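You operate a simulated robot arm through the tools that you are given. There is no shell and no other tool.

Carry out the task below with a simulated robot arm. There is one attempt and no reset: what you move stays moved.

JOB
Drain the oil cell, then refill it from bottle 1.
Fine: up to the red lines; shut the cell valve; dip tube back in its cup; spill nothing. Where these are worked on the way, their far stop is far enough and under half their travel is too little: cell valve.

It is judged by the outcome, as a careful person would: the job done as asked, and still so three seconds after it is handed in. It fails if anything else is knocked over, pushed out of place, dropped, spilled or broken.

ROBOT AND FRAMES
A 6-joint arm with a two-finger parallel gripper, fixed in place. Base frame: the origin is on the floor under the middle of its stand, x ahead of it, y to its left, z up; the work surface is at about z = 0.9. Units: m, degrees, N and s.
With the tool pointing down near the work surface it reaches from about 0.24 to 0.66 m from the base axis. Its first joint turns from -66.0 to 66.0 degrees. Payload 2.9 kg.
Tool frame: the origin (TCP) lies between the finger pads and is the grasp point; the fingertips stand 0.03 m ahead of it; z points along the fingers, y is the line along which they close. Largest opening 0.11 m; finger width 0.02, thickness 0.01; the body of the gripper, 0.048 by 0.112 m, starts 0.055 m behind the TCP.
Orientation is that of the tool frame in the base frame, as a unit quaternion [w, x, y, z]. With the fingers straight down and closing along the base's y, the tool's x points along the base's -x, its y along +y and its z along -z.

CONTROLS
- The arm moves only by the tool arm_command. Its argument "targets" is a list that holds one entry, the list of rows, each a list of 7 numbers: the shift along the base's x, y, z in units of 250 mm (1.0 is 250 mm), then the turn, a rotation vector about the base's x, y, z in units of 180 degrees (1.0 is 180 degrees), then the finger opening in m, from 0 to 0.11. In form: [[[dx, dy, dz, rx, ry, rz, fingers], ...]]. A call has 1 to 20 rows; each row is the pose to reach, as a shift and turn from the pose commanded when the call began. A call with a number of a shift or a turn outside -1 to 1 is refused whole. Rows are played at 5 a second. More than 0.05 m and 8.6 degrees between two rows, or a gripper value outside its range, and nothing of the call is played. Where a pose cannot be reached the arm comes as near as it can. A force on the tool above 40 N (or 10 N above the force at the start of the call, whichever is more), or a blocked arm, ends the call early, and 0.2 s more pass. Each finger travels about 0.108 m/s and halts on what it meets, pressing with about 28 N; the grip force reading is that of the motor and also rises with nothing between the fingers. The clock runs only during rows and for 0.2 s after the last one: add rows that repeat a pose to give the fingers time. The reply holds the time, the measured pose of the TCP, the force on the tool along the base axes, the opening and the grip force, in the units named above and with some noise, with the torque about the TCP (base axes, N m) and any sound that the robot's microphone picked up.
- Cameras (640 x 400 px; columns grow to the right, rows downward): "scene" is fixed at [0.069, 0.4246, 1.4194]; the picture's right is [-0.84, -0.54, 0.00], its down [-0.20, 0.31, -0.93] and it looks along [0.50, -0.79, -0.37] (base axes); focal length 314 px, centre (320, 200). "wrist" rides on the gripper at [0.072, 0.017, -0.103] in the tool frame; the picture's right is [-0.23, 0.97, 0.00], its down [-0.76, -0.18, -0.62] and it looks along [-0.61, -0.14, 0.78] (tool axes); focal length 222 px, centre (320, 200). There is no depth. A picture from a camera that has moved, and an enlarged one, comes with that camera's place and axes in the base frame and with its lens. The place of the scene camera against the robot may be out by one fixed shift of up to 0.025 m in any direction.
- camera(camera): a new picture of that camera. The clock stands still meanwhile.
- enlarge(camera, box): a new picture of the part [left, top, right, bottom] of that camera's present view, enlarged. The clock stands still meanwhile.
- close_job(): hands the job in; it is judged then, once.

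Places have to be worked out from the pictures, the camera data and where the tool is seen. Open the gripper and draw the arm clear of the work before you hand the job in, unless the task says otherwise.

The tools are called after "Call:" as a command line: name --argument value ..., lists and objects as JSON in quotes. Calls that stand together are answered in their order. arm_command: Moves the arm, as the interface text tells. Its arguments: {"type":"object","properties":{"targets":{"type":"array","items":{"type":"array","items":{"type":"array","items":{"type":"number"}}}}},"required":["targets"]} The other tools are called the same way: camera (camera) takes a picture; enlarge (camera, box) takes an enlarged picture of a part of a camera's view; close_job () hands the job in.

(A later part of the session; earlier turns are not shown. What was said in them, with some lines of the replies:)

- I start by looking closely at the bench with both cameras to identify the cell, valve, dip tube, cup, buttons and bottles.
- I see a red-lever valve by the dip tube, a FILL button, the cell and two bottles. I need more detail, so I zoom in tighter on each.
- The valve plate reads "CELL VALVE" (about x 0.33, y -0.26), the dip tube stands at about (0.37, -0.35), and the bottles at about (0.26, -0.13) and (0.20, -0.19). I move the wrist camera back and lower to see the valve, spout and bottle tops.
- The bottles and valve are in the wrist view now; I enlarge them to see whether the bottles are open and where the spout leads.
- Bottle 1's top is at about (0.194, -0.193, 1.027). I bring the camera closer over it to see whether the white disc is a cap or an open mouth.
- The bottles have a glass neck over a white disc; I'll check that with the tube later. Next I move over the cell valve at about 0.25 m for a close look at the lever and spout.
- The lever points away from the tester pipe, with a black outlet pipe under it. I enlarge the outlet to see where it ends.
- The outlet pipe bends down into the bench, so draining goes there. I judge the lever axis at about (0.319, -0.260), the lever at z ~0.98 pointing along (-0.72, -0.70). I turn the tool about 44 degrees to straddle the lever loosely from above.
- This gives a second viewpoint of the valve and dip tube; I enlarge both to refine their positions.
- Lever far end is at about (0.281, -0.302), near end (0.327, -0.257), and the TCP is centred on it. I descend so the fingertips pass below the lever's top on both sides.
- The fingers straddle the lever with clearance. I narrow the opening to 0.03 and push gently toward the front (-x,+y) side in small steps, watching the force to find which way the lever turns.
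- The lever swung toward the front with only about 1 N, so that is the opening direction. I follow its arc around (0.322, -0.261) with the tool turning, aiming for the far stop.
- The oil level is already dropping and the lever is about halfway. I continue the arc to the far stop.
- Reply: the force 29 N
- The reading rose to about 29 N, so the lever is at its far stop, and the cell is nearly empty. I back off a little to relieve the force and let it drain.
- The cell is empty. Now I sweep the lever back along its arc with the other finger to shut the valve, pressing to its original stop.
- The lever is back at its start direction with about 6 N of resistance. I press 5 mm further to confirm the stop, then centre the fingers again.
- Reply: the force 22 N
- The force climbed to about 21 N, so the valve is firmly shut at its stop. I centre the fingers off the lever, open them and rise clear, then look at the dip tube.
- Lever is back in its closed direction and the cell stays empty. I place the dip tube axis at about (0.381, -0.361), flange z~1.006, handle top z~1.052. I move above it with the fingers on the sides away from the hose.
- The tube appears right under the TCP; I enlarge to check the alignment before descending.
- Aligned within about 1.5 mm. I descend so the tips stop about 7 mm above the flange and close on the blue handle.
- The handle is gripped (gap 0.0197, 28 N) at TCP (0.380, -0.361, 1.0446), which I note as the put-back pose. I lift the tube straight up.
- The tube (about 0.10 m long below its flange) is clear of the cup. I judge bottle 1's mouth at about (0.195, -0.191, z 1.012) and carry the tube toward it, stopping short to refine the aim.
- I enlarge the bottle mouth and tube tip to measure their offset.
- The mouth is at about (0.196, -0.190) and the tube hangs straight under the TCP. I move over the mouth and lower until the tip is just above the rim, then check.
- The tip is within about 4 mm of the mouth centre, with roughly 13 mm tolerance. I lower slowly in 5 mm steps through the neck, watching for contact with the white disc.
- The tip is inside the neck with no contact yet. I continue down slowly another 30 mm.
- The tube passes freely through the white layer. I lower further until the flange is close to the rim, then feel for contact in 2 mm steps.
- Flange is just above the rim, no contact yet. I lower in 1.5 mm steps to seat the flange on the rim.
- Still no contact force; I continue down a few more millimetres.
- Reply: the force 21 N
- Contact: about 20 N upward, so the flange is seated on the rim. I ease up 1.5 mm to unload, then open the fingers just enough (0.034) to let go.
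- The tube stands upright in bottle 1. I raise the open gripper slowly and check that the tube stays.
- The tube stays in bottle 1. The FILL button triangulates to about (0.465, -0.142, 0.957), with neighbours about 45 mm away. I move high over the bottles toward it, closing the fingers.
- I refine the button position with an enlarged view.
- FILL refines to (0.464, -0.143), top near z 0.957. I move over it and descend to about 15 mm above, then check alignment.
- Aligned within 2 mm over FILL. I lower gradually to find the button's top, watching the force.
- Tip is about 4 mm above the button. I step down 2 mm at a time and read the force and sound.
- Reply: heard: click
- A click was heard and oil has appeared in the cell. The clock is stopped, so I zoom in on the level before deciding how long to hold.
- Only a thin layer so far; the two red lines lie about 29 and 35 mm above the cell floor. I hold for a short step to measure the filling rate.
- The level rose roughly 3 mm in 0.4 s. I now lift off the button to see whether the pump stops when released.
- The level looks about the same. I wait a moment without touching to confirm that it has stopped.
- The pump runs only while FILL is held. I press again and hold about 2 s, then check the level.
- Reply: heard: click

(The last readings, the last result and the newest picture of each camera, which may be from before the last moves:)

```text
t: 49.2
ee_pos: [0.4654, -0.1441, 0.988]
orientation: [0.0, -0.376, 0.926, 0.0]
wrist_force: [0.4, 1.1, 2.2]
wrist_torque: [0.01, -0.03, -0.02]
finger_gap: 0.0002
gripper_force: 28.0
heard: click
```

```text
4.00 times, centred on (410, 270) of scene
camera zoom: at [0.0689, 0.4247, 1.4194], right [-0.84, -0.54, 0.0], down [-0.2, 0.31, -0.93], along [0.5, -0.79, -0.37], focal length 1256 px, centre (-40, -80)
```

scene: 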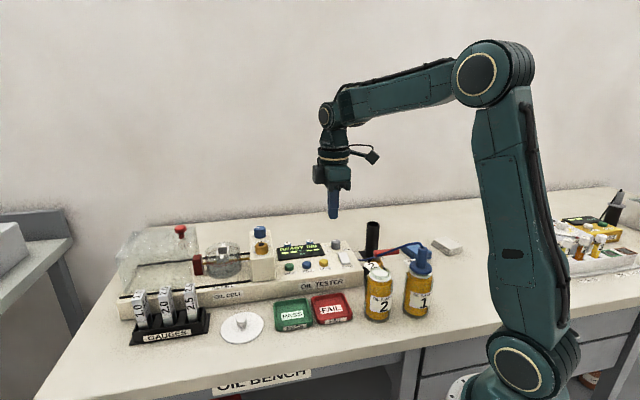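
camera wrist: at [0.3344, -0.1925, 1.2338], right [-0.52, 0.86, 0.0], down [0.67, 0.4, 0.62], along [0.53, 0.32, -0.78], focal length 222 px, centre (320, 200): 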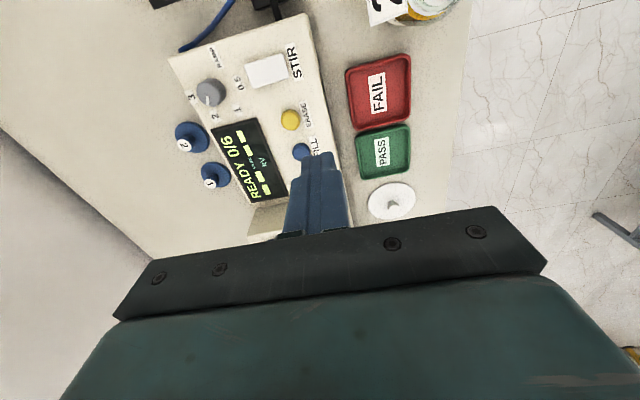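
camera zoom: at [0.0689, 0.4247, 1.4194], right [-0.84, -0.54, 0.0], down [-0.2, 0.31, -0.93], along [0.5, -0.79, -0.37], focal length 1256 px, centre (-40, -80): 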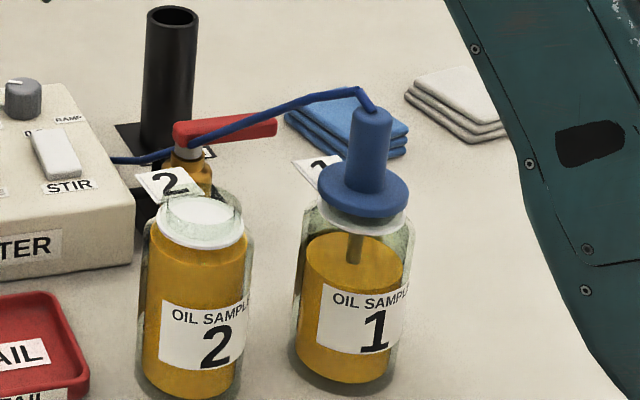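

Rate is about 4 mm/s; level now about 12 mm with the lines at roughly 31 to 37 mm. Bottle 1 is being drawn as intended. I keep holding for another 2 s.

Call:
arm_command --targets '[[[0, 0, 0, 0, 0, 0, 0.0], [0, 0, 0, 0, 0, 0, 0.0], [0, 0, 0, 0, 0, 0, 0.0], [0, 0, 0, 0, 0, 0, 0.0], [0, 0, 0, 0, 0, 0, 0.0], [0, 0, 0, 0, 0, 0, 0.0], [0, 0, 0, 0, 0, 0, 0.0], [0, 0, 0, 0, 0, 0, 0.0], [0, 0, 0, 0, 0, 0, 0.0]]]'

Call:
enlarge --camera "scene" --box '[205, 230, 255, 280]'

Call:
enlarge --camera "scene" --box '[360, 220, 460, 320]'

```text
t: 51.2
ee_pos: [0.4654, -0.1448, 0.9869]
orientation: [0.0, -0.377, 0.926, 0.0]
wrist_force: [0.0, -0.7, 2.2]
wrist_torque: [0.0, -0.01, 0.0]
finger_gap: 0.0001
gripper_force: 27.6
```

```text
8.00 times, centred on (230, 255) of scene
camera zoom: at [0.0689, 0.4246, 1.4194], right [-0.84, -0.54, 0.0], down [-0.2, 0.31, -0.93], along [0.5, -0.79, -0.37], focal length 2512 px, centre (1040, -240)
```

zoom: 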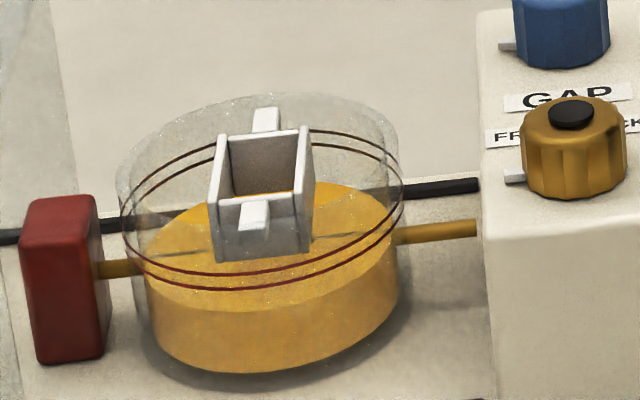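

```text
4.00 times, centred on (410, 270) of scene
camera zoom: at [0.0689, 0.4246, 1.4194], right [-0.84, -0.54, 0.0], down [-0.2, 0.31, -0.93], along [0.5, -0.79, -0.37], focal length 1256 px, centre (-40, -80)
```

zoom: 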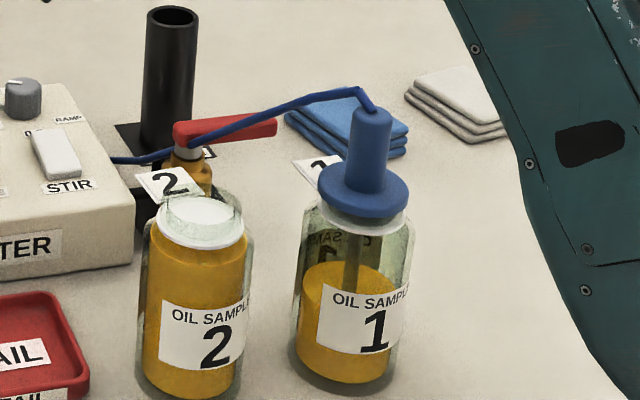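

Level front edge is at row ~311; the band between the lines corresponds to about 263–281. I hold 1.6 s more and re-check.

Call:
arm_command --targets '[[[0, 0, 0, 0, 0, 0, 0.0], [0, 0, 0, 0, 0, 0, 0.0], [0, 0, 0, 0, 0, 0, 0.0], [0, 0, 0, 0, 0, 0, 0.0], [0, 0, 0, 0, 0, 0, 0.0], [0, 0, 0, 0, 0, 0, 0.0], [0, 0, 0, 0, 0, 0, 0.0]]]'

Call:
enlarge --camera "scene" --box '[205, 230, 255, 280]'

Call:
enlarge --camera "scene" --box '[212, 236, 244, 268]'

```text
t: 52.8
ee_pos: [0.4647, -0.1436, 0.9879]
orientation: [0.0, -0.378, 0.926, 0.001]
wrist_force: [0.5, -0.2, 1.5]
wrist_torque: [-0.02, -0.03, 0.0]
finger_gap: 0.0
gripper_force: 28.4
```

```text
8.00 times, centred on (230, 255) of scene
camera zoom: at [0.0689, 0.4246, 1.4194], right [-0.84, -0.54, 0.0], down [-0.2, 0.31, -0.93], along [0.5, -0.79, -0.37], focal length 2512 px, centre (1040, -240)
```

zoom: 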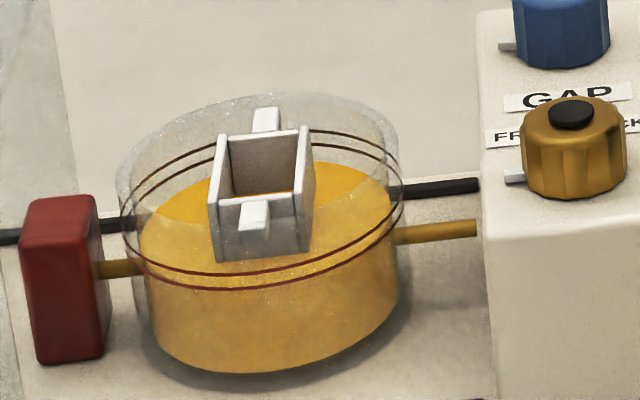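

```text
12.50 times, centred on (228, 252) of scene
camera zoom: at [0.0689, 0.4246, 1.4194], right [-0.84, -0.54, 0.0], down [-0.2, 0.31, -0.93], along [0.5, -0.79, -0.37], focal length 3926 px, centre (1470, -450)
```

zoom: 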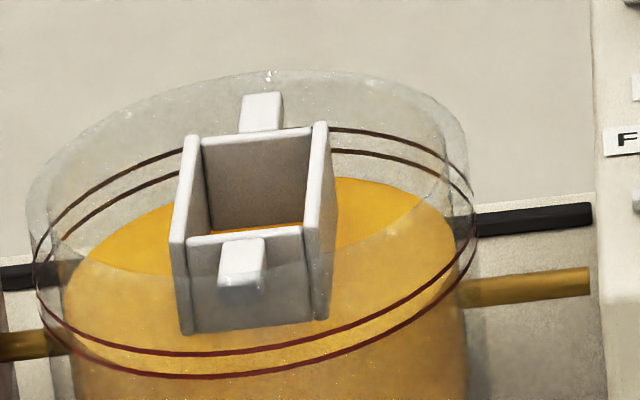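

The surface is now about 2–3 mm under the lower line. I hold 1.0 s more and then release, which should put it mid-way between the lines.

Call:
arm_command --targets '[[[0, 0, 0, 0, 0, 0, 0.0], [0, 0, 0, 0, 0, 0, 0.0], [0, 0, 0, 0, 0, 0, 0.0], [0, 0, 0, 0, 0, 0, 0.0], [0, 0, 0.06, 0, 0, 0, 0.0], [0, 0, 0.1, 0, 0, 0, 0.0]]]'

Call:
enlarge --camera "scene" --box '[205, 230, 255, 280]'

Call:
enlarge --camera "scene" --box '[212, 236, 244, 268]'

```text
t: 54.2
ee_pos: [0.4654, -0.1439, 1.0121]
orientation: [0.001, -0.378, 0.926, 0.0]
wrist_force: [-0.2, -0.2, -0.7]
wrist_torque: [-0.01, 0.0, 0.01]
finger_gap: 0.0
gripper_force: 28.0
```

```text
8.00 times, centred on (230, 255) of scene
camera zoom: at [0.069, 0.4246, 1.4194], right [-0.84, -0.54, 0.0], down [-0.2, 0.31, -0.93], along [0.5, -0.79, -0.37], focal length 2512 px, centre (1040, -240)
```

zoom: 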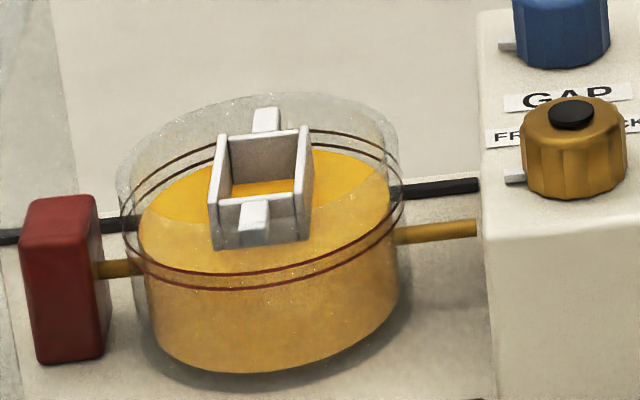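

```text
12.50 times, centred on (228, 252) of scene
camera zoom: at [0.069, 0.4246, 1.4194], right [-0.84, -0.54, 0.0], down [-0.2, 0.31, -0.93], along [0.5, -0.79, -0.37], focal length 3926 px, centre (1470, -450)
```

zoom: 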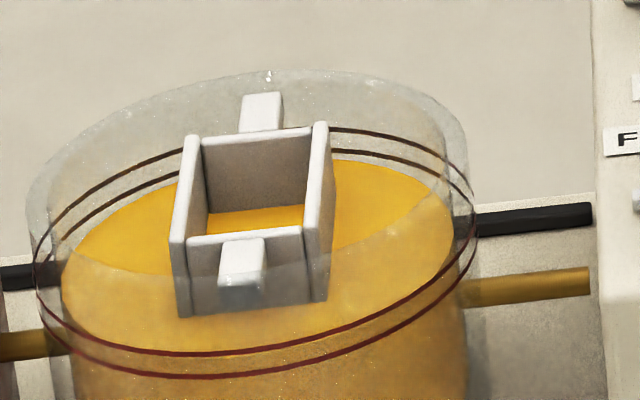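

The surface is now around the lower line. I zoom in on the right and left edges, where level and lines can be compared directly.

Call:
enlarge --camera "scene" --box '[240, 245, 256, 261]'

Call:
enlarge --camera "scene" --box '[210, 248, 226, 264]'

Call:
camera --camera "wrist"

```text
16.00 times, centred on (248, 253) of scene
camera zoom: at [0.069, 0.4246, 1.4194], right [-0.84, -0.54, 0.0], down [-0.2, 0.31, -0.93], along [0.5, -0.79, -0.37], focal length 5025 px, centre (1472, -648)
```

zoom: 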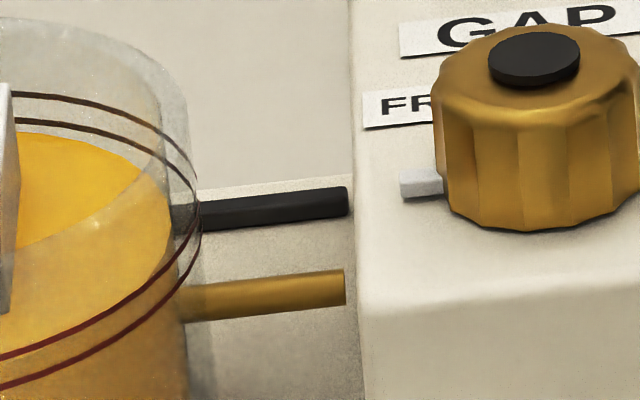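

```text
16.00 times, centred on (218, 256) of scene
camera zoom: at [0.069, 0.4246, 1.4194], right [-0.84, -0.54, 0.0], down [-0.2, 0.31, -0.93], along [0.5, -0.79, -0.37], focal length 5025 px, centre (1952, -696)
```

zoom: 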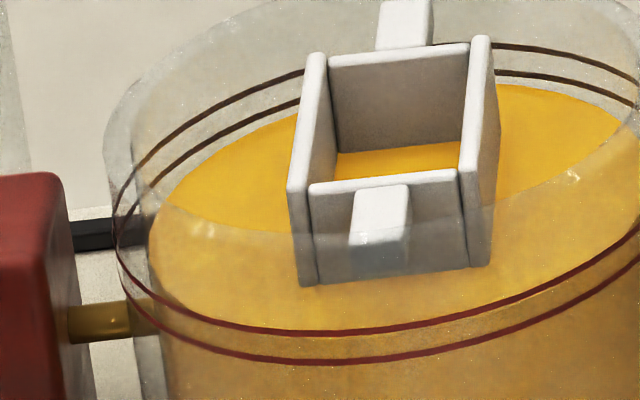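

```text
taken
camera wrist: at [0.4, -0.183, 1.1154], right [-0.52, 0.86, 0.0], down [0.67, 0.4, 0.62], along [0.53, 0.32, -0.78], focal length 222 px, centre (320, 200)
```

wrist: 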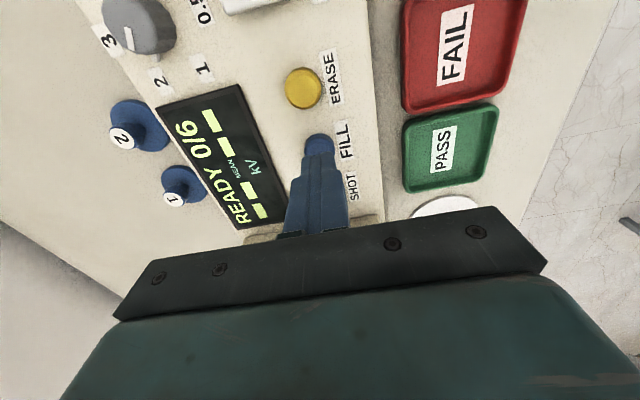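

By comparing edges (oil radius about 5 mm smaller than the line rings), the level sits about a quarter of the way up between the two lines. One short tap of about 0.3 s should bring it to the middle.

Call:
arm_command --targets '[[[0, 0, -0.07, 0, 0, 0, 0.0], [0, 0, -0.1, 0, 0, 0, 0.0], [0, 0, -0.1, 0, 0, 0, 0.0], [0, 0, -0.03, 0, 0, 0, 0.0], [0, 0, 0.1, 0, 0, 0, 0.0]]]'

Call:
enlarge --camera "scene" --box '[240, 245, 256, 261]'

Call:
enlarge --camera "scene" --box '[212, 236, 244, 268]'

```text
t: 55.4
ee_pos: [0.4658, -0.1443, 1.0375]
orientation: [-0.001, -0.377, 0.926, 0.0]
wrist_force: [0.4, -0.1, 0.7]
wrist_torque: [-0.01, -0.02, -0.02]
finger_gap: 0.0
gripper_force: 27.9
heard: click
```

```text
16.00 times, centred on (248, 253) of scene
camera zoom: at [0.069, 0.4246, 1.4194], right [-0.84, -0.54, 0.0], down [-0.2, 0.31, -0.93], along [0.5, -0.79, -0.37], focal length 5025 px, centre (1472, -648)
```

zoom: 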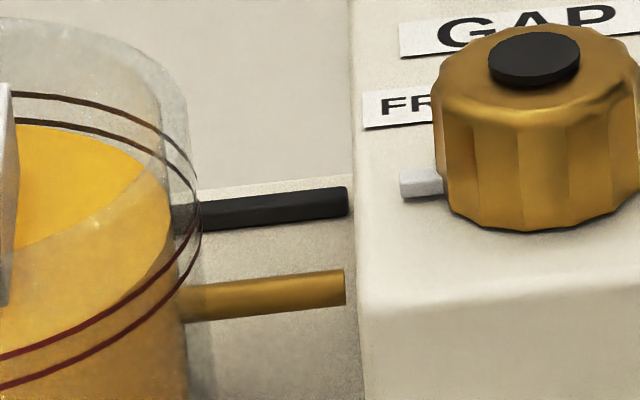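

```text
12.50 times, centred on (228, 252) of scene
camera zoom: at [0.069, 0.4246, 1.4194], right [-0.84, -0.54, 0.0], down [-0.2, 0.31, -0.93], along [0.5, -0.79, -0.37], focal length 3926 px, centre (1470, -450)
```

zoom: 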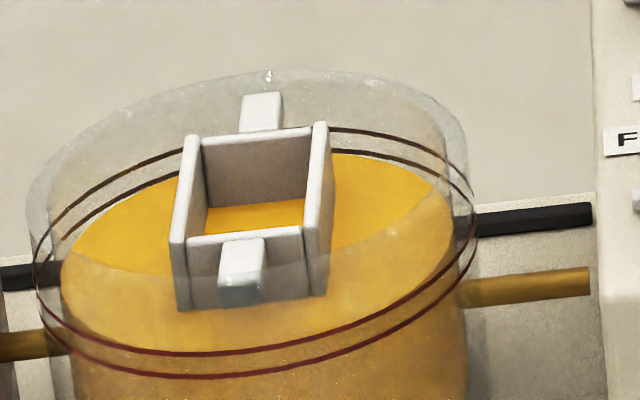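

The level is now mid-way between the red lines. I rise, open the fingers and head back over bottle 1 to retrieve the dip tube.

Call:
arm_command --targets '[[[0, 0, 0.18, 0, 0, 0, 0.0], [0, 0, 0.36, 0, 0, 0, 0.02], [-0.03, -0.005, 0.54, 0, 0, 0, 0.04], [-0.15, -0.026, 0.56, 0, 0, 0, 0.04], [-0.3, -0.052, 0.56, 0, 0, 0, 0.04], [-0.45, -0.079, 0.56, 0, 0, 0, 0.04], [-0.6, -0.105, 0.56, 0, 0, 0, 0.04], [-0.75, -0.131, 0.56, 0, 0, 0, 0.04], [-0.9, -0.157, 0.56, 0, 0, 0, 0.04], [-0.9, -0.157, 0.56, 0, 0, 0, 0.04]]]'

Call:
camera --camera "wrist"

Call:
enlarge --camera "scene" --box '[360, 200, 460, 320]'

Call:
enlarge --camera "scene" --box '[212, 236, 244, 268]'

```text
t: 57.6
ee_pos: [0.2405, -0.1825, 1.1793]
orientation: [0.0, -0.377, 0.926, -0.001]
wrist_force: [1.0, 0.5, 0.7]
wrist_torque: [0.02, 0.01, 0.01]
finger_gap: 0.0401
gripper_force: 0.1
```

```text
taken
camera wrist: at [0.1757, -0.2217, 1.2828], right [-0.52, 0.86, 0.0], down [0.67, 0.41, 0.62], along [0.53, 0.32, -0.78], focal length 222 px, centre (320, 200)
```

wrist: 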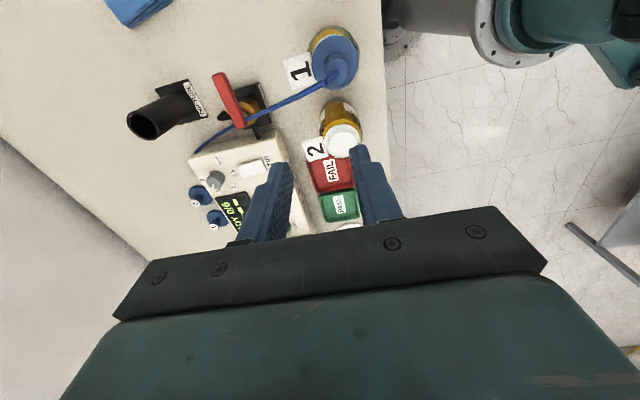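

```text
3.33 times, centred on (410, 260) of scene
camera zoom: at [0.0689, 0.4246, 1.4194], right [-0.84, -0.54, 0.0], down [-0.2, 0.31, -0.93], along [0.5, -0.79, -0.37], focal length 1047 px, centre (20, 0)
```

zoom: 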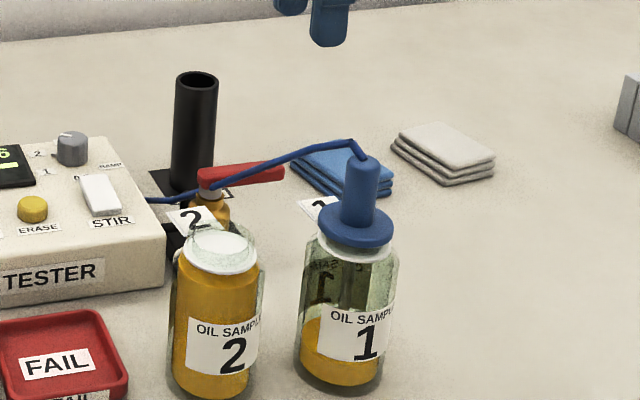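

```text
12.50 times, centred on (228, 252) of scene
camera zoom: at [0.0689, 0.4246, 1.4194], right [-0.84, -0.54, 0.0], down [-0.2, 0.31, -0.93], along [0.5, -0.79, -0.37], focal length 3926 px, centre (1470, -450)
```

zoom: 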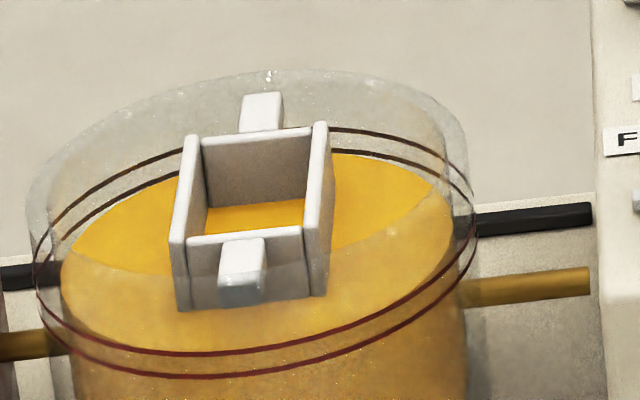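

The level is holding. I enlarge the tube handle to check it is where I left it before regrasping.

Call:
enlarge --camera "wrist" --box '[280, 10, 390, 120]'

```text
3.64 times, centred on (335, 65) of wrist
camera zoom: at [0.1757, -0.2217, 1.2828], right [-0.52, 0.86, 0.0], down [0.67, 0.41, 0.62], along [0.53, 0.32, -0.78], focal length 808 px, centre (266, 691)
```

zoom: 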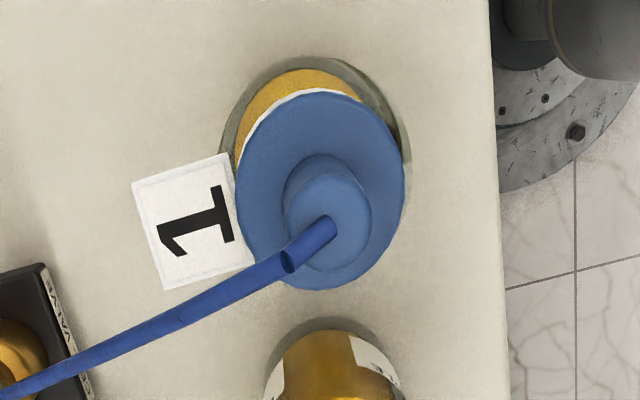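

The handle is at (0.1965, -0.1917), where I left it. I move over it and descend to the release height, then close on the handle.

Call:
arm_command --targets '[[[-0.085, -0.015, 0, 0, 0, 0, 0.04], [-0.169, -0.03, 0, 0, 0, 0, 0.04], [-0.169, -0.03, 0, 0, 0, 0, 0.04], [-0.169, -0.03, -0.12, 0, 0, 0, 0.04], [-0.169, -0.03, -0.24, 0, 0, 0, 0.04], [-0.169, -0.03, -0.36, 0, 0, 0, 0.04], [-0.169, -0.03, -0.44, 0, 0, 0, 0.038], [-0.169, -0.03, -0.488, 0, 0, 0, 0.036], [-0.169, -0.03, -0.488, 0, 0, 0, 0.036], [-0.169, -0.03, -0.488, 0, 0, 0, 0.025], [-0.169, -0.03, -0.488, 0, 0, 0, 0.01], [-0.169, -0.03, -0.488, 0, 0, 0, 0.01], [-0.169, -0.03, -0.488, 0, 0, 0, 0.01]]]'

Call:
camera --camera "wrist"

Call:
enlarge --camera "scene" --box '[360, 200, 460, 320]'

```text
t: 60.4
ee_pos: [0.1975, -0.1904, 1.0552]
orientation: [0.0, -0.377, 0.926, 0.0]
wrist_force: [-0.1, -0.4, 0.1]
wrist_torque: [0.0, 0.02, -0.02]
finger_gap: 0.0192
gripper_force: 28.4
```

```text
taken
camera wrist: at [0.1323, -0.2296, 1.1585], right [-0.52, 0.86, 0.0], down [0.67, 0.4, 0.62], along [0.53, 0.32, -0.78], focal length 222 px, centre (320, 200)
```

wrist: 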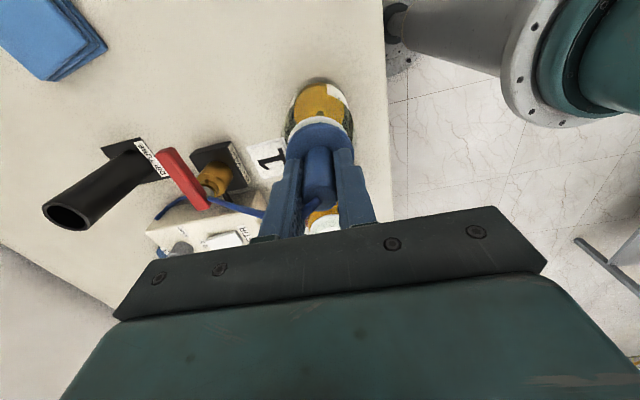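

```text
3.33 times, centred on (410, 260) of scene
camera zoom: at [0.069, 0.4246, 1.4194], right [-0.84, -0.54, 0.0], down [-0.2, 0.31, -0.93], along [0.5, -0.79, -0.37], focal length 1047 px, centre (20, 0)
```

zoom: 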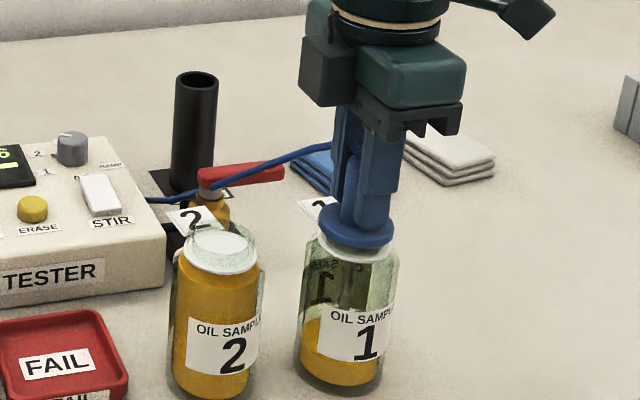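

Gripped again. I lift the tip out of the oil but keep it inside the bottle, and wait about 3 s so it drips there.

Call:
arm_command --targets '[[[0, 0, 0.05, 0, 0, 0, 0.01], [0, 0, 0.1, 0, 0, 0, 0.01], [0, 0, 0.16, 0, 0, 0, 0.01], [0, 0, 0.22, 0, 0, 0, 0.01], [0, 0, 0.28, 0, 0, 0, 0.01], [0, 0, 0.28, 0, 0, 0, 0.01], [0, 0, 0.28, 0, 0, 0, 0.01], [0, 0, 0.28, 0, 0, 0, 0.01], [0, 0, 0.28, 0, 0, 0, 0.01], [0, 0, 0.28, 0, 0, 0, 0.01], [0, 0, 0.28, 0, 0, 0, 0.01], [0, 0, 0.28, 0, 0, 0, 0.01], [0, 0, 0.28, 0, 0, 0, 0.01], [0, 0, 0.28, 0, 0, 0, 0.01], [0, 0, 0.28, 0, 0, 0, 0.01], [0, 0, 0.28, 0, 0, 0, 0.01], [0, 0, 0.28, 0, 0, 0, 0.01], [0, 0, 0.28, 0, 0, 0, 0.01], [0, 0, 0.28, 0, 0, 0, 0.01], [0, 0, 0.28, 0, 0, 0, 0.01]]]'

Call:
enlarge --camera "scene" --box '[380, 220, 450, 320]'

```text
t: 64.6
ee_pos: [0.1992, -0.1908, 1.1274]
orientation: [-0.001, -0.377, 0.926, 0.0]
wrist_force: [1.0, 0.3, -1.2]
wrist_torque: [0.02, 0.02, 0.03]
finger_gap: 0.0196
gripper_force: 28.0
```

```text
4.00 times, centred on (415, 270) of scene
camera zoom: at [0.069, 0.4246, 1.4194], right [-0.84, -0.54, 0.0], down [-0.2, 0.31, -0.93], along [0.5, -0.79, -0.37], focal length 1256 px, centre (-60, -80)
```

zoom: 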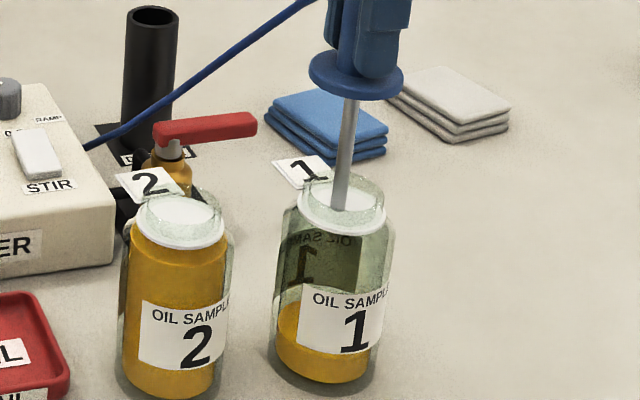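

No drips seen. I raise the tube clear of the bottle and hold briefly over the mouth.

Call:
arm_command --targets '[[[0, 0, 0.08, 0, 0, 0, 0.01], [0, 0, 0.16, 0, 0, 0, 0.01], [0, 0, 0.26, 0, 0, 0, 0.01], [0, 0, 0.36, 0, 0, 0, 0.01], [0, 0, 0.36, 0, 0, 0, 0.01], [0, 0, 0.36, 0, 0, 0, 0.01], [0, 0, 0.36, 0, 0, 0, 0.01], [0, 0, 0.36, 0, 0, 0, 0.01], [0, 0, 0.36, 0, 0, 0, 0.01], [0, 0, 0.36, 0, 0, 0, 0.01]]]'

Call:
enlarge --camera "scene" --box '[370, 170, 450, 290]'

Call:
enlarge --camera "wrist" --box '[250, 60, 390, 200]'

```text
t: 66.8
ee_pos: [0.1984, -0.1908, 1.2154]
orientation: [0.0, -0.377, 0.926, 0.001]
wrist_force: [0.4, 0.8, -2.0]
wrist_torque: [-0.01, -0.01, 0.0]
finger_gap: 0.0199
gripper_force: 28.1
```

```text
3.33 times, centred on (410, 230) of scene
camera zoom: at [0.069, 0.4246, 1.4194], right [-0.84, -0.54, 0.0], down [-0.2, 0.31, -0.93], along [0.5, -0.79, -0.37], focal length 1047 px, centre (20, 100)
```

zoom: 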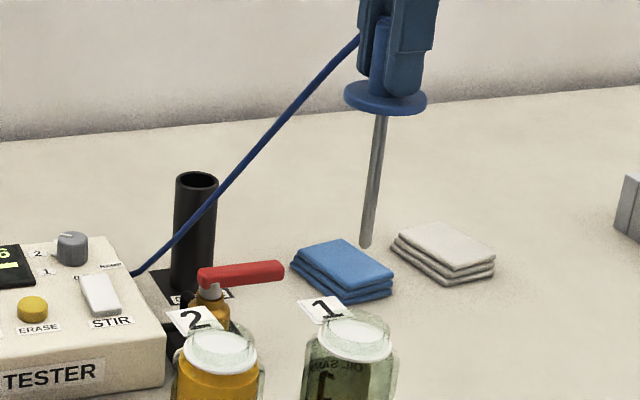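

```text
2.86 times, centred on (320, 130) of wrist
camera zoom: at [0.1336, -0.2296, 1.3177], right [-0.52, 0.86, 0.0], down [0.67, 0.4, 0.62], along [0.53, 0.32, -0.78], focal length 635 px, centre (320, 400)
```

zoom: 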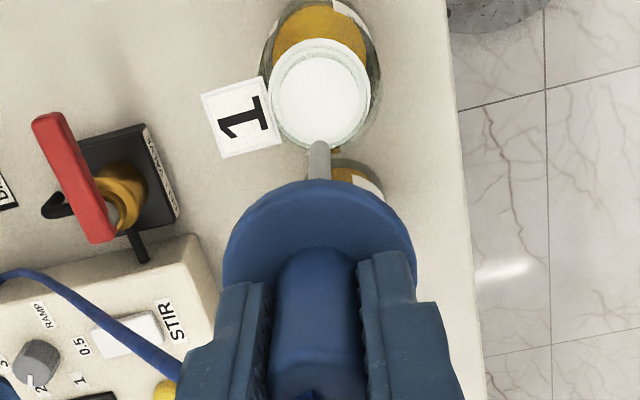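

The tube hangs straight with no drip visible. I carry it back along the reverse path to above its cup at (0.380, -0.361).

Call:
arm_command --targets '[[[0.04, -0.037, 0, 0, 0, 0, 0.01], [0.1, -0.092, 0, 0, 0, 0, 0.01], [0.17, -0.157, 0, 0, 0, 0, 0.01], [0.24, -0.222, 0, 0, 0, 0, 0.01], [0.31, -0.287, 0, 0, 0, 0, 0.01], [0.38, -0.352, 0, 0, 0, 0, 0.01], [0.45, -0.416, 0, 0, 0, 0, 0.01], [0.52, -0.481, 0, 0, 0, 0, 0.01], [0.59, -0.546, 0, 0, 0, 0, 0.01], [0.65, -0.601, 0, 0, 0, 0, 0.01], [0.7, -0.648, 0, 0, 0, 0, 0.01], [0.733, -0.678, 0, 0, 0, 0, 0.01], [0.733, -0.678, 0, 0, 0, 0, 0.01], [0.733, -0.678, 0, 0, 0, 0, 0.01]]]'

Call:
enlarge --camera "wrist" --box '[250, 50, 390, 190]'

Call:
enlarge --camera "scene" --box '[330, 150, 450, 290]'

```text
t: 69.8
ee_pos: [0.3806, -0.3585, 1.2161]
orientation: [-0.001, -0.377, 0.926, 0.0]
wrist_force: [0.1, -0.6, -0.6]
wrist_torque: [-0.01, 0.0, 0.01]
finger_gap: 0.0196
gripper_force: 28.0
```

```text
2.86 times, centred on (320, 120) of wrist
camera zoom: at [0.3156, -0.398, 1.319], right [-0.52, 0.86, 0.0], down [0.67, 0.4, 0.62], along [0.53, 0.32, -0.78], focal length 635 px, centre (320, 429)
```

zoom: 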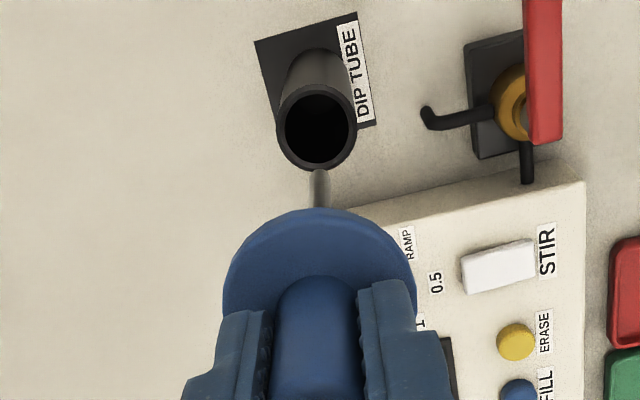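

```text
2.86 times, centred on (390, 220) of scene
camera zoom: at [0.069, 0.4246, 1.4194], right [-0.84, -0.54, 0.0], down [-0.2, 0.31, -0.93], along [0.5, -0.79, -0.37], focal length 897 px, centre (120, 143)
```

zoom: 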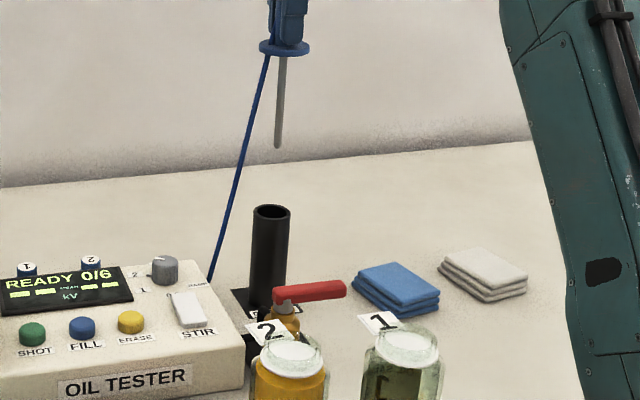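

The cup mouth is at (0.380, -0.361), right under the tube. I lower the tube into the cup, stopping about 15 mm above the seated height.

Call:
arm_command --targets '[[[0, 0, -0.08, 0, 0, 0, 0.01], [0, 0, -0.16, 0, 0, 0, 0.01], [0, 0, -0.22, 0, 0, 0, 0.01], [0, 0, -0.28, 0, 0, 0, 0.01], [0, 0, -0.34, 0, 0, 0, 0.01], [0, 0, -0.4, 0, 0, 0, 0.01], [0, 0, -0.46, 0, 0, 0, 0.01], [0, 0, -0.52, 0, 0, 0, 0.01], [0, 0, -0.58, 0, 0, 0, 0.01], [0, 0, -0.62, 0, 0, 0, 0.01]]]'

Call:
enlarge --camera "scene" --box '[330, 180, 430, 270]'

Call:
enlarge --camera "wrist" --box '[250, 70, 390, 210]'

```text
t: 72.0
ee_pos: [0.3824, -0.3605, 1.0601]
orientation: [0.0, -0.377, 0.926, 0.0]
wrist_force: [-0.1, -0.4, -0.6]
wrist_torque: [0.03, 0.04, 0.01]
finger_gap: 0.0197
gripper_force: 28.6
```

```text
4.44 times, centred on (380, 225) of scene
camera zoom: at [0.069, 0.4246, 1.4194], right [-0.84, -0.54, 0.0], down [-0.2, 0.31, -0.93], along [0.5, -0.79, -0.37], focal length 1396 px, centre (53, 89)
```

zoom: 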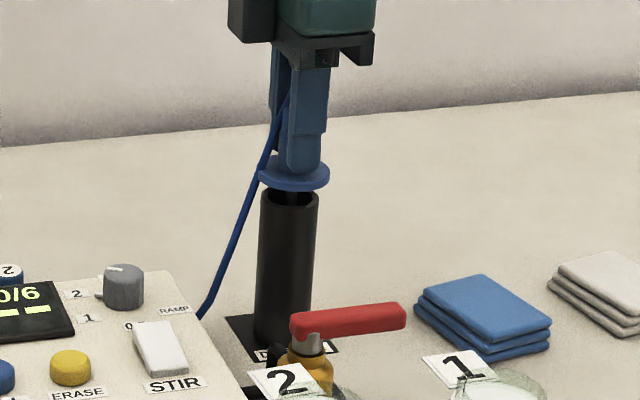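

```text
2.86 times, centred on (320, 140) of wrist
camera zoom: at [0.3158, -0.3989, 1.1631], right [-0.52, 0.86, 0.0], down [0.67, 0.4, 0.62], along [0.53, 0.32, -0.78], focal length 635 px, centre (320, 371)
```

zoom: 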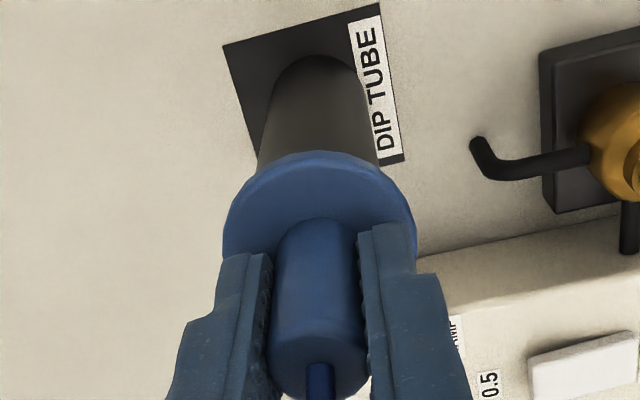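

The tube is inside the cup, flange about 15 mm above the rim. I lower the rest gently and feel for contact.

Call:
arm_command --targets '[[[0, 0, -0.02, 0, 0, 0, 0.01], [0, 0, -0.04, 0, 0, 0, 0.01], [0, 0, -0.052, 0, 0, 0, 0.01], [0, 0, -0.058, 0, 0, 0, 0.01], [0, 0, -0.061, 0, 0, 0, 0.01], [0, 0, -0.061, 0, 0, 0, 0.01]]]'

Call:
enlarge --camera "scene" --box '[350, 190, 410, 250]'

```text
t: 73.4
ee_pos: [0.3811, -0.3591, 1.0444]
orientation: [0.0, -0.377, 0.926, -0.001]
wrist_force: [1.0, 1.5, 2.5]
wrist_torque: [0.07, 0.01, -0.01]
finger_gap: 0.0197
gripper_force: 27.8
```

```text
6.67 times, centred on (380, 220) of scene
camera zoom: at [0.069, 0.4247, 1.4194], right [-0.84, -0.54, 0.0], down [-0.2, 0.31, -0.93], along [0.5, -0.79, -0.37], focal length 2094 px, centre (-80, 67)
```

zoom: 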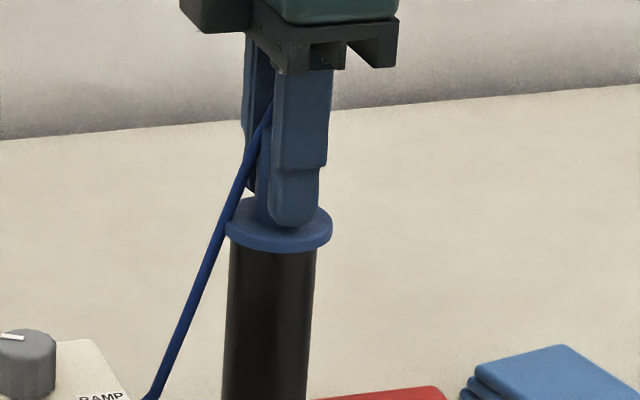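

Flange is seated on the cup with light contact (2.5 N). I open the fingers gradually and then rise straight up.

Call:
arm_command --targets '[[[0, 0, 0, 0, 0, 0, 0.019], [0, 0, 0, 0, 0, 0, 0.023], [0, 0, 0, 0, 0, 0, 0.028], [0, 0, 0, 0, 0, 0, 0.036], [0, 0, 0, 0, 0, 0, 0.045], [0, 0, 0, 0, 0, 0, 0.05], [0, 0, 0.04, 0, 0, 0, 0.05], [0, 0, 0.1, 0, 0, 0, 0.05], [0, 0, 0.18, 0, 0, 0, 0.05], [0, 0, 0.28, 0, 0, 0, 0.05], [0, 0, 0.4, 0, 0, 0, 0.05], [0, 0, 0.52, 0, 0, 0, 0.05], [0, 0, 0.52, 0, 0, 0, 0.05]]]'

Call:
camera --camera "wrist"

Call:
enlarge --camera "scene" --box '[330, 180, 450, 320]'

Call:
enlarge --camera "scene" --box '[212, 236, 244, 268]'

```text
t: 76.2
ee_pos: [0.3831, -0.3613, 1.1763]
orientation: [0.001, -0.377, 0.926, 0.0]
wrist_force: [-0.2, -0.3, 1.4]
wrist_torque: [0.03, -0.01, 0.02]
finger_gap: 0.0501
gripper_force: 0.0
```

```text
taken
camera wrist: at [0.3167, -0.3991, 1.2778], right [-0.52, 0.86, 0.0], down [0.67, 0.4, 0.62], along [0.53, 0.32, -0.78], focal length 222 px, centre (320, 200)
```

wrist: 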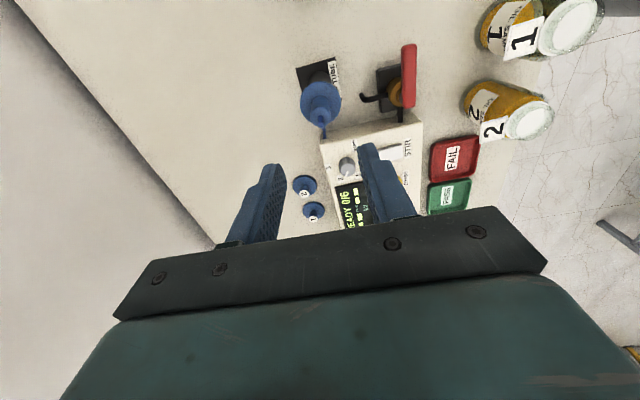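

```text
2.86 times, centred on (390, 250) of scene
camera zoom: at [0.069, 0.4246, 1.4194], right [-0.84, -0.54, 0.0], down [-0.2, 0.31, -0.93], along [0.5, -0.79, -0.37], focal length 897 px, centre (120, 57)
```

zoom: 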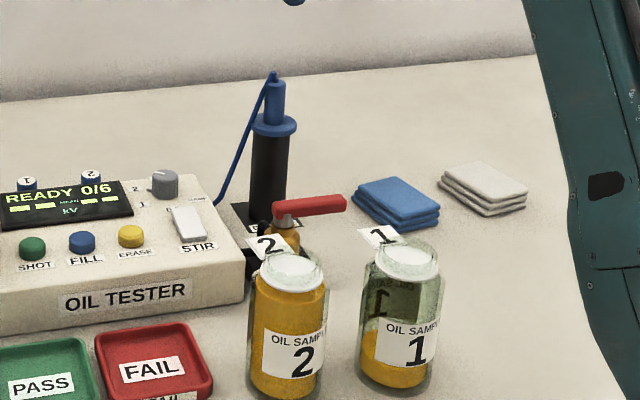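

```text
12.50 times, centred on (228, 252) of scene
camera zoom: at [0.069, 0.4246, 1.4194], right [-0.84, -0.54, 0.0], down [-0.2, 0.31, -0.93], along [0.5, -0.79, -0.37], focal length 3926 px, centre (1470, -450)
```

zoom: 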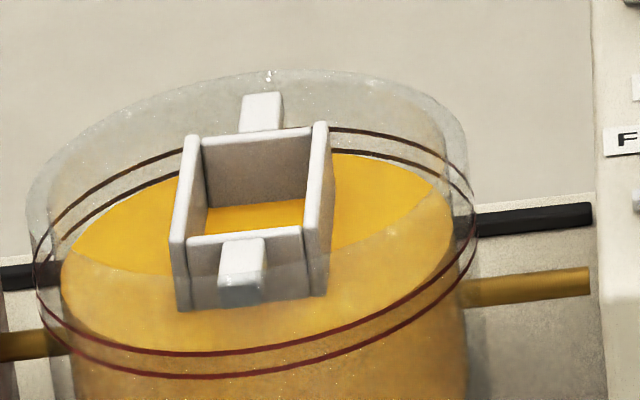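

Tube is back in its cup upright, level unchanged, valve lever shut. I check the bench along the carry path for drips and everything else for displacement.

Call:
enlarge --camera "wrist" --box '[280, 0, 600, 200]'

Call:
enlarge --camera "wrist" --box '[270, 40, 450, 160]'

Call:
camera --camera "scene"

```text
2.00 times, centred on (440, 100) of wrist
camera zoom: at [0.3167, -0.3991, 1.2778], right [-0.52, 0.86, 0.0], down [0.67, 0.4, 0.62], along [0.53, 0.32, -0.78], focal length 444 px, centre (80, 400)
```

zoom: 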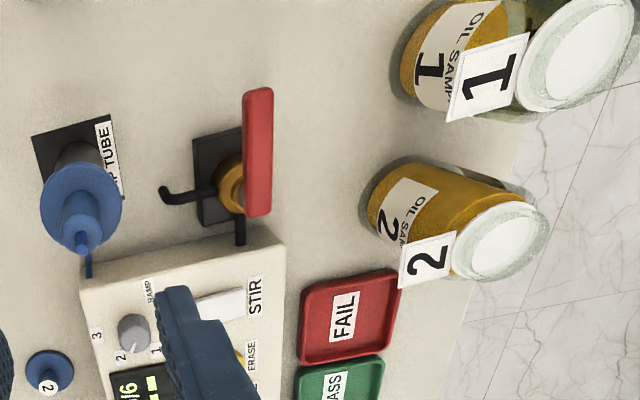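

```text
3.33 times, centred on (360, 100) of wrist
camera zoom: at [0.3167, -0.3991, 1.2778], right [-0.52, 0.86, 0.0], down [0.67, 0.4, 0.62], along [0.53, 0.32, -0.78], focal length 740 px, centre (187, 533)
```

zoom: 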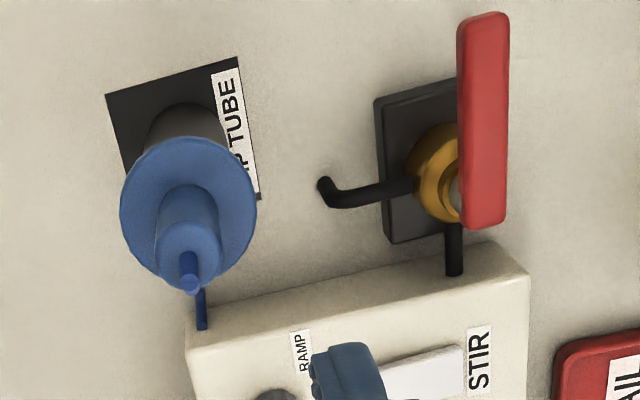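

```text
taken
```

scene: 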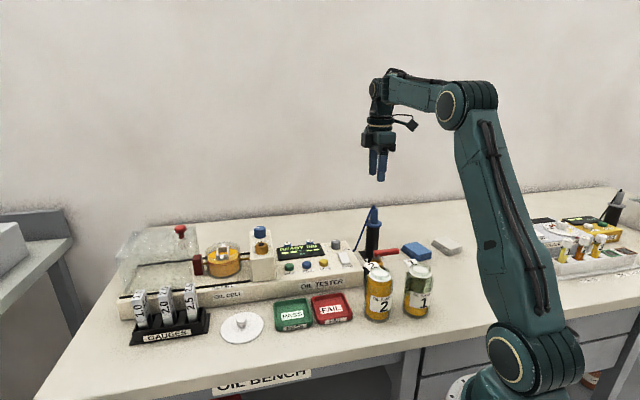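

No drips, nothing displaced, and the lever sits exactly at its original shut position. I open the gripper and draw the arm up and clear to the starting pose.

Call:
arm_command --targets '[[[0, 0, 0.15, 0, 0, 0, 0.05], [0, 0.05, 0.3, 0, 0, 0, 0.06], [0.002, 0.16, 0.42, 0, 0, -0.031, 0.07], [0.004, 0.28, 0.42, 0, 0, -0.062, 0.08], [0.006, 0.4, 0.42, 0, 0, -0.093, 0.09], [0.008, 0.52, 0.42, 0, 0, -0.124, 0.1], [0.01, 0.64, 0.42, 0, 0, -0.155, 0.11], [0.012, 0.76, 0.42, 0, 0, -0.186, 0.11], [0.014, 0.88, 0.42, 0, 0, -0.217, 0.11], [0.016, 0.98, 0.42, 0, 0, -0.246, 0.11], [0.016, 0.98, 0.42, 0, 0, -0.246, 0.11], [0.016, 0.98, 0.42, 0, 0, -0.246, 0.11], [0.016, 0.98, 0.42, 0, 0, -0.246, 0.11]]]'

Call:
camera --camera "scene"

Call:
camera --camera "wrist"

Call:
enlarge --camera "scene" --box '[205, 230, 255, 280]'

Call:
enlarge --camera "scene" --box '[240, 245, 256, 261]'

```text
t: 79.0
ee_pos: [0.3858, -0.1155, 1.2782]
orientation: [0.001, 0.001, 1.0, 0.0]
wrist_force: [0.5, 0.6, 0.2]
wrist_torque: [-0.01, -0.03, -0.01]
finger_gap: 0.11
gripper_force: 0.0
```

```text
taken
```

scene: 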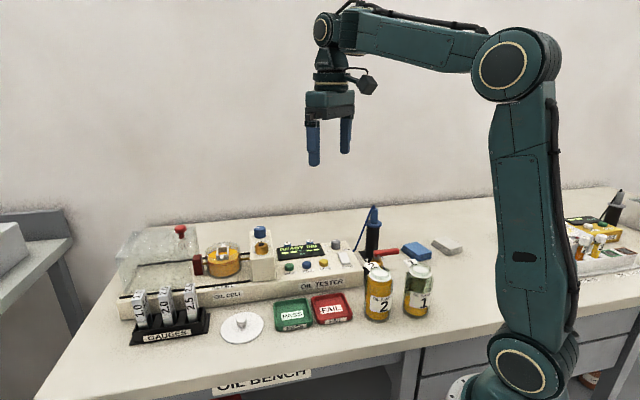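

```text
taken
camera wrist: at [0.3115, -0.099, 1.3819], right [0.23, 0.97, 0.0], down [0.76, -0.18, 0.62], along [0.61, -0.14, -0.78], focal length 222 px, centre (320, 200)
```

wrist: 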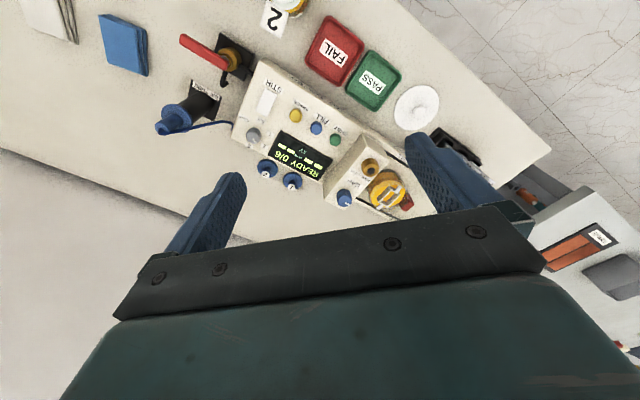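

```text
8.00 times, centred on (230, 255) of scene
camera zoom: at [0.069, 0.4246, 1.4194], right [-0.84, -0.54, 0.0], down [-0.2, 0.31, -0.93], along [0.5, -0.79, -0.37], focal length 2512 px, centre (1040, -240)
```

zoom: 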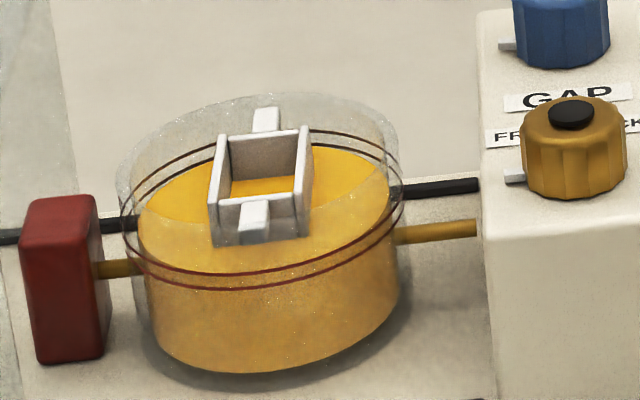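

```text
16.00 times, centred on (248, 253) of scene
camera zoom: at [0.069, 0.4246, 1.4194], right [-0.84, -0.54, 0.0], down [-0.2, 0.31, -0.93], along [0.5, -0.79, -0.37], focal length 5025 px, centre (1472, -648)
```

zoom: 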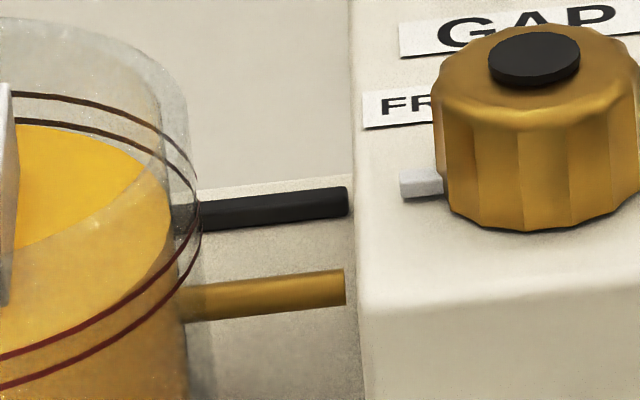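

All looks right; for a last check I repeat the first cell view to compare the level with the rings.

Call:
enlarge --camera "scene" --box '[190, 220, 280, 290]'

Call:
enlarge --camera "wrist" --box '[320, 130, 420, 220]'

```text
5.71 times, centred on (235, 255) of scene
camera zoom: at [0.069, 0.4246, 1.4194], right [-0.84, -0.54, 0.0], down [-0.2, 0.31, -0.93], along [0.5, -0.79, -0.37], focal length 1795 px, centre (806, -114)
```

zoom: 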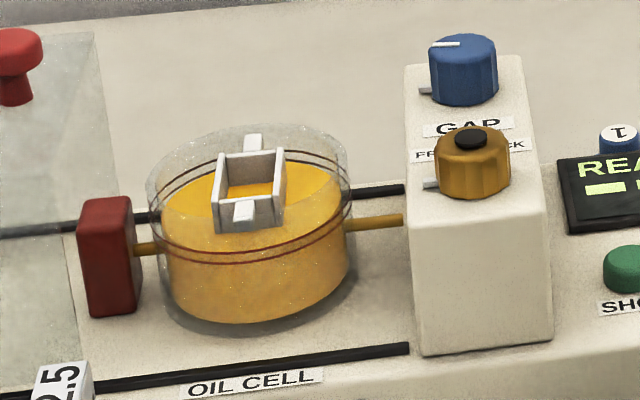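

```text
4.44 times, centred on (370, 175) of wrist
camera zoom: at [0.3115, -0.099, 1.3819], right [0.23, 0.97, 0.0], down [0.76, -0.18, 0.62], along [0.61, -0.14, -0.78], focal length 987 px, centre (98, 311)
```

zoom: 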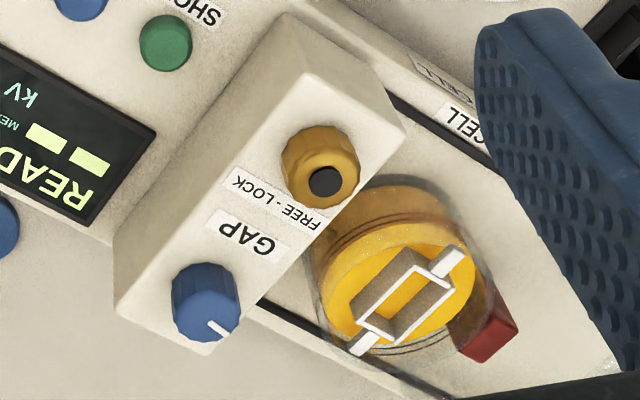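

The level matches the original full level, sitting between the two red rings. The valve is shut, the dip tube is in its cup, the bench is dry and the arm is clear with the gripper open, so I hand the job in.

Call:
close_job

```text
The job is handed in.
```

The oil cell has been drained and refilled from bottle 1, and the job is handed in.

- **Drain:** I turned the cell valve to its far stop and left it open until the cell looked empty. I then closed it to its original stop.
- **Refill:** With the dip tube in bottle 1, I held FILL until the oil sat about midway between the two red lines. The level had not changed when I last checked, about 24 seconds later.
- **Dip tube:** It is back in its cup, upright with its flange resting on the rim. I let it drip inside bottle 1 before carrying it back.
- **Bench:** I saw no drips or spills, and nothing else looked moved. The gripper is open and the arm is back at its starting pose.

The level comes from comparing the oil's edge with the red lines in the fixed camera's picture. It should be good to a couple of millimetres.
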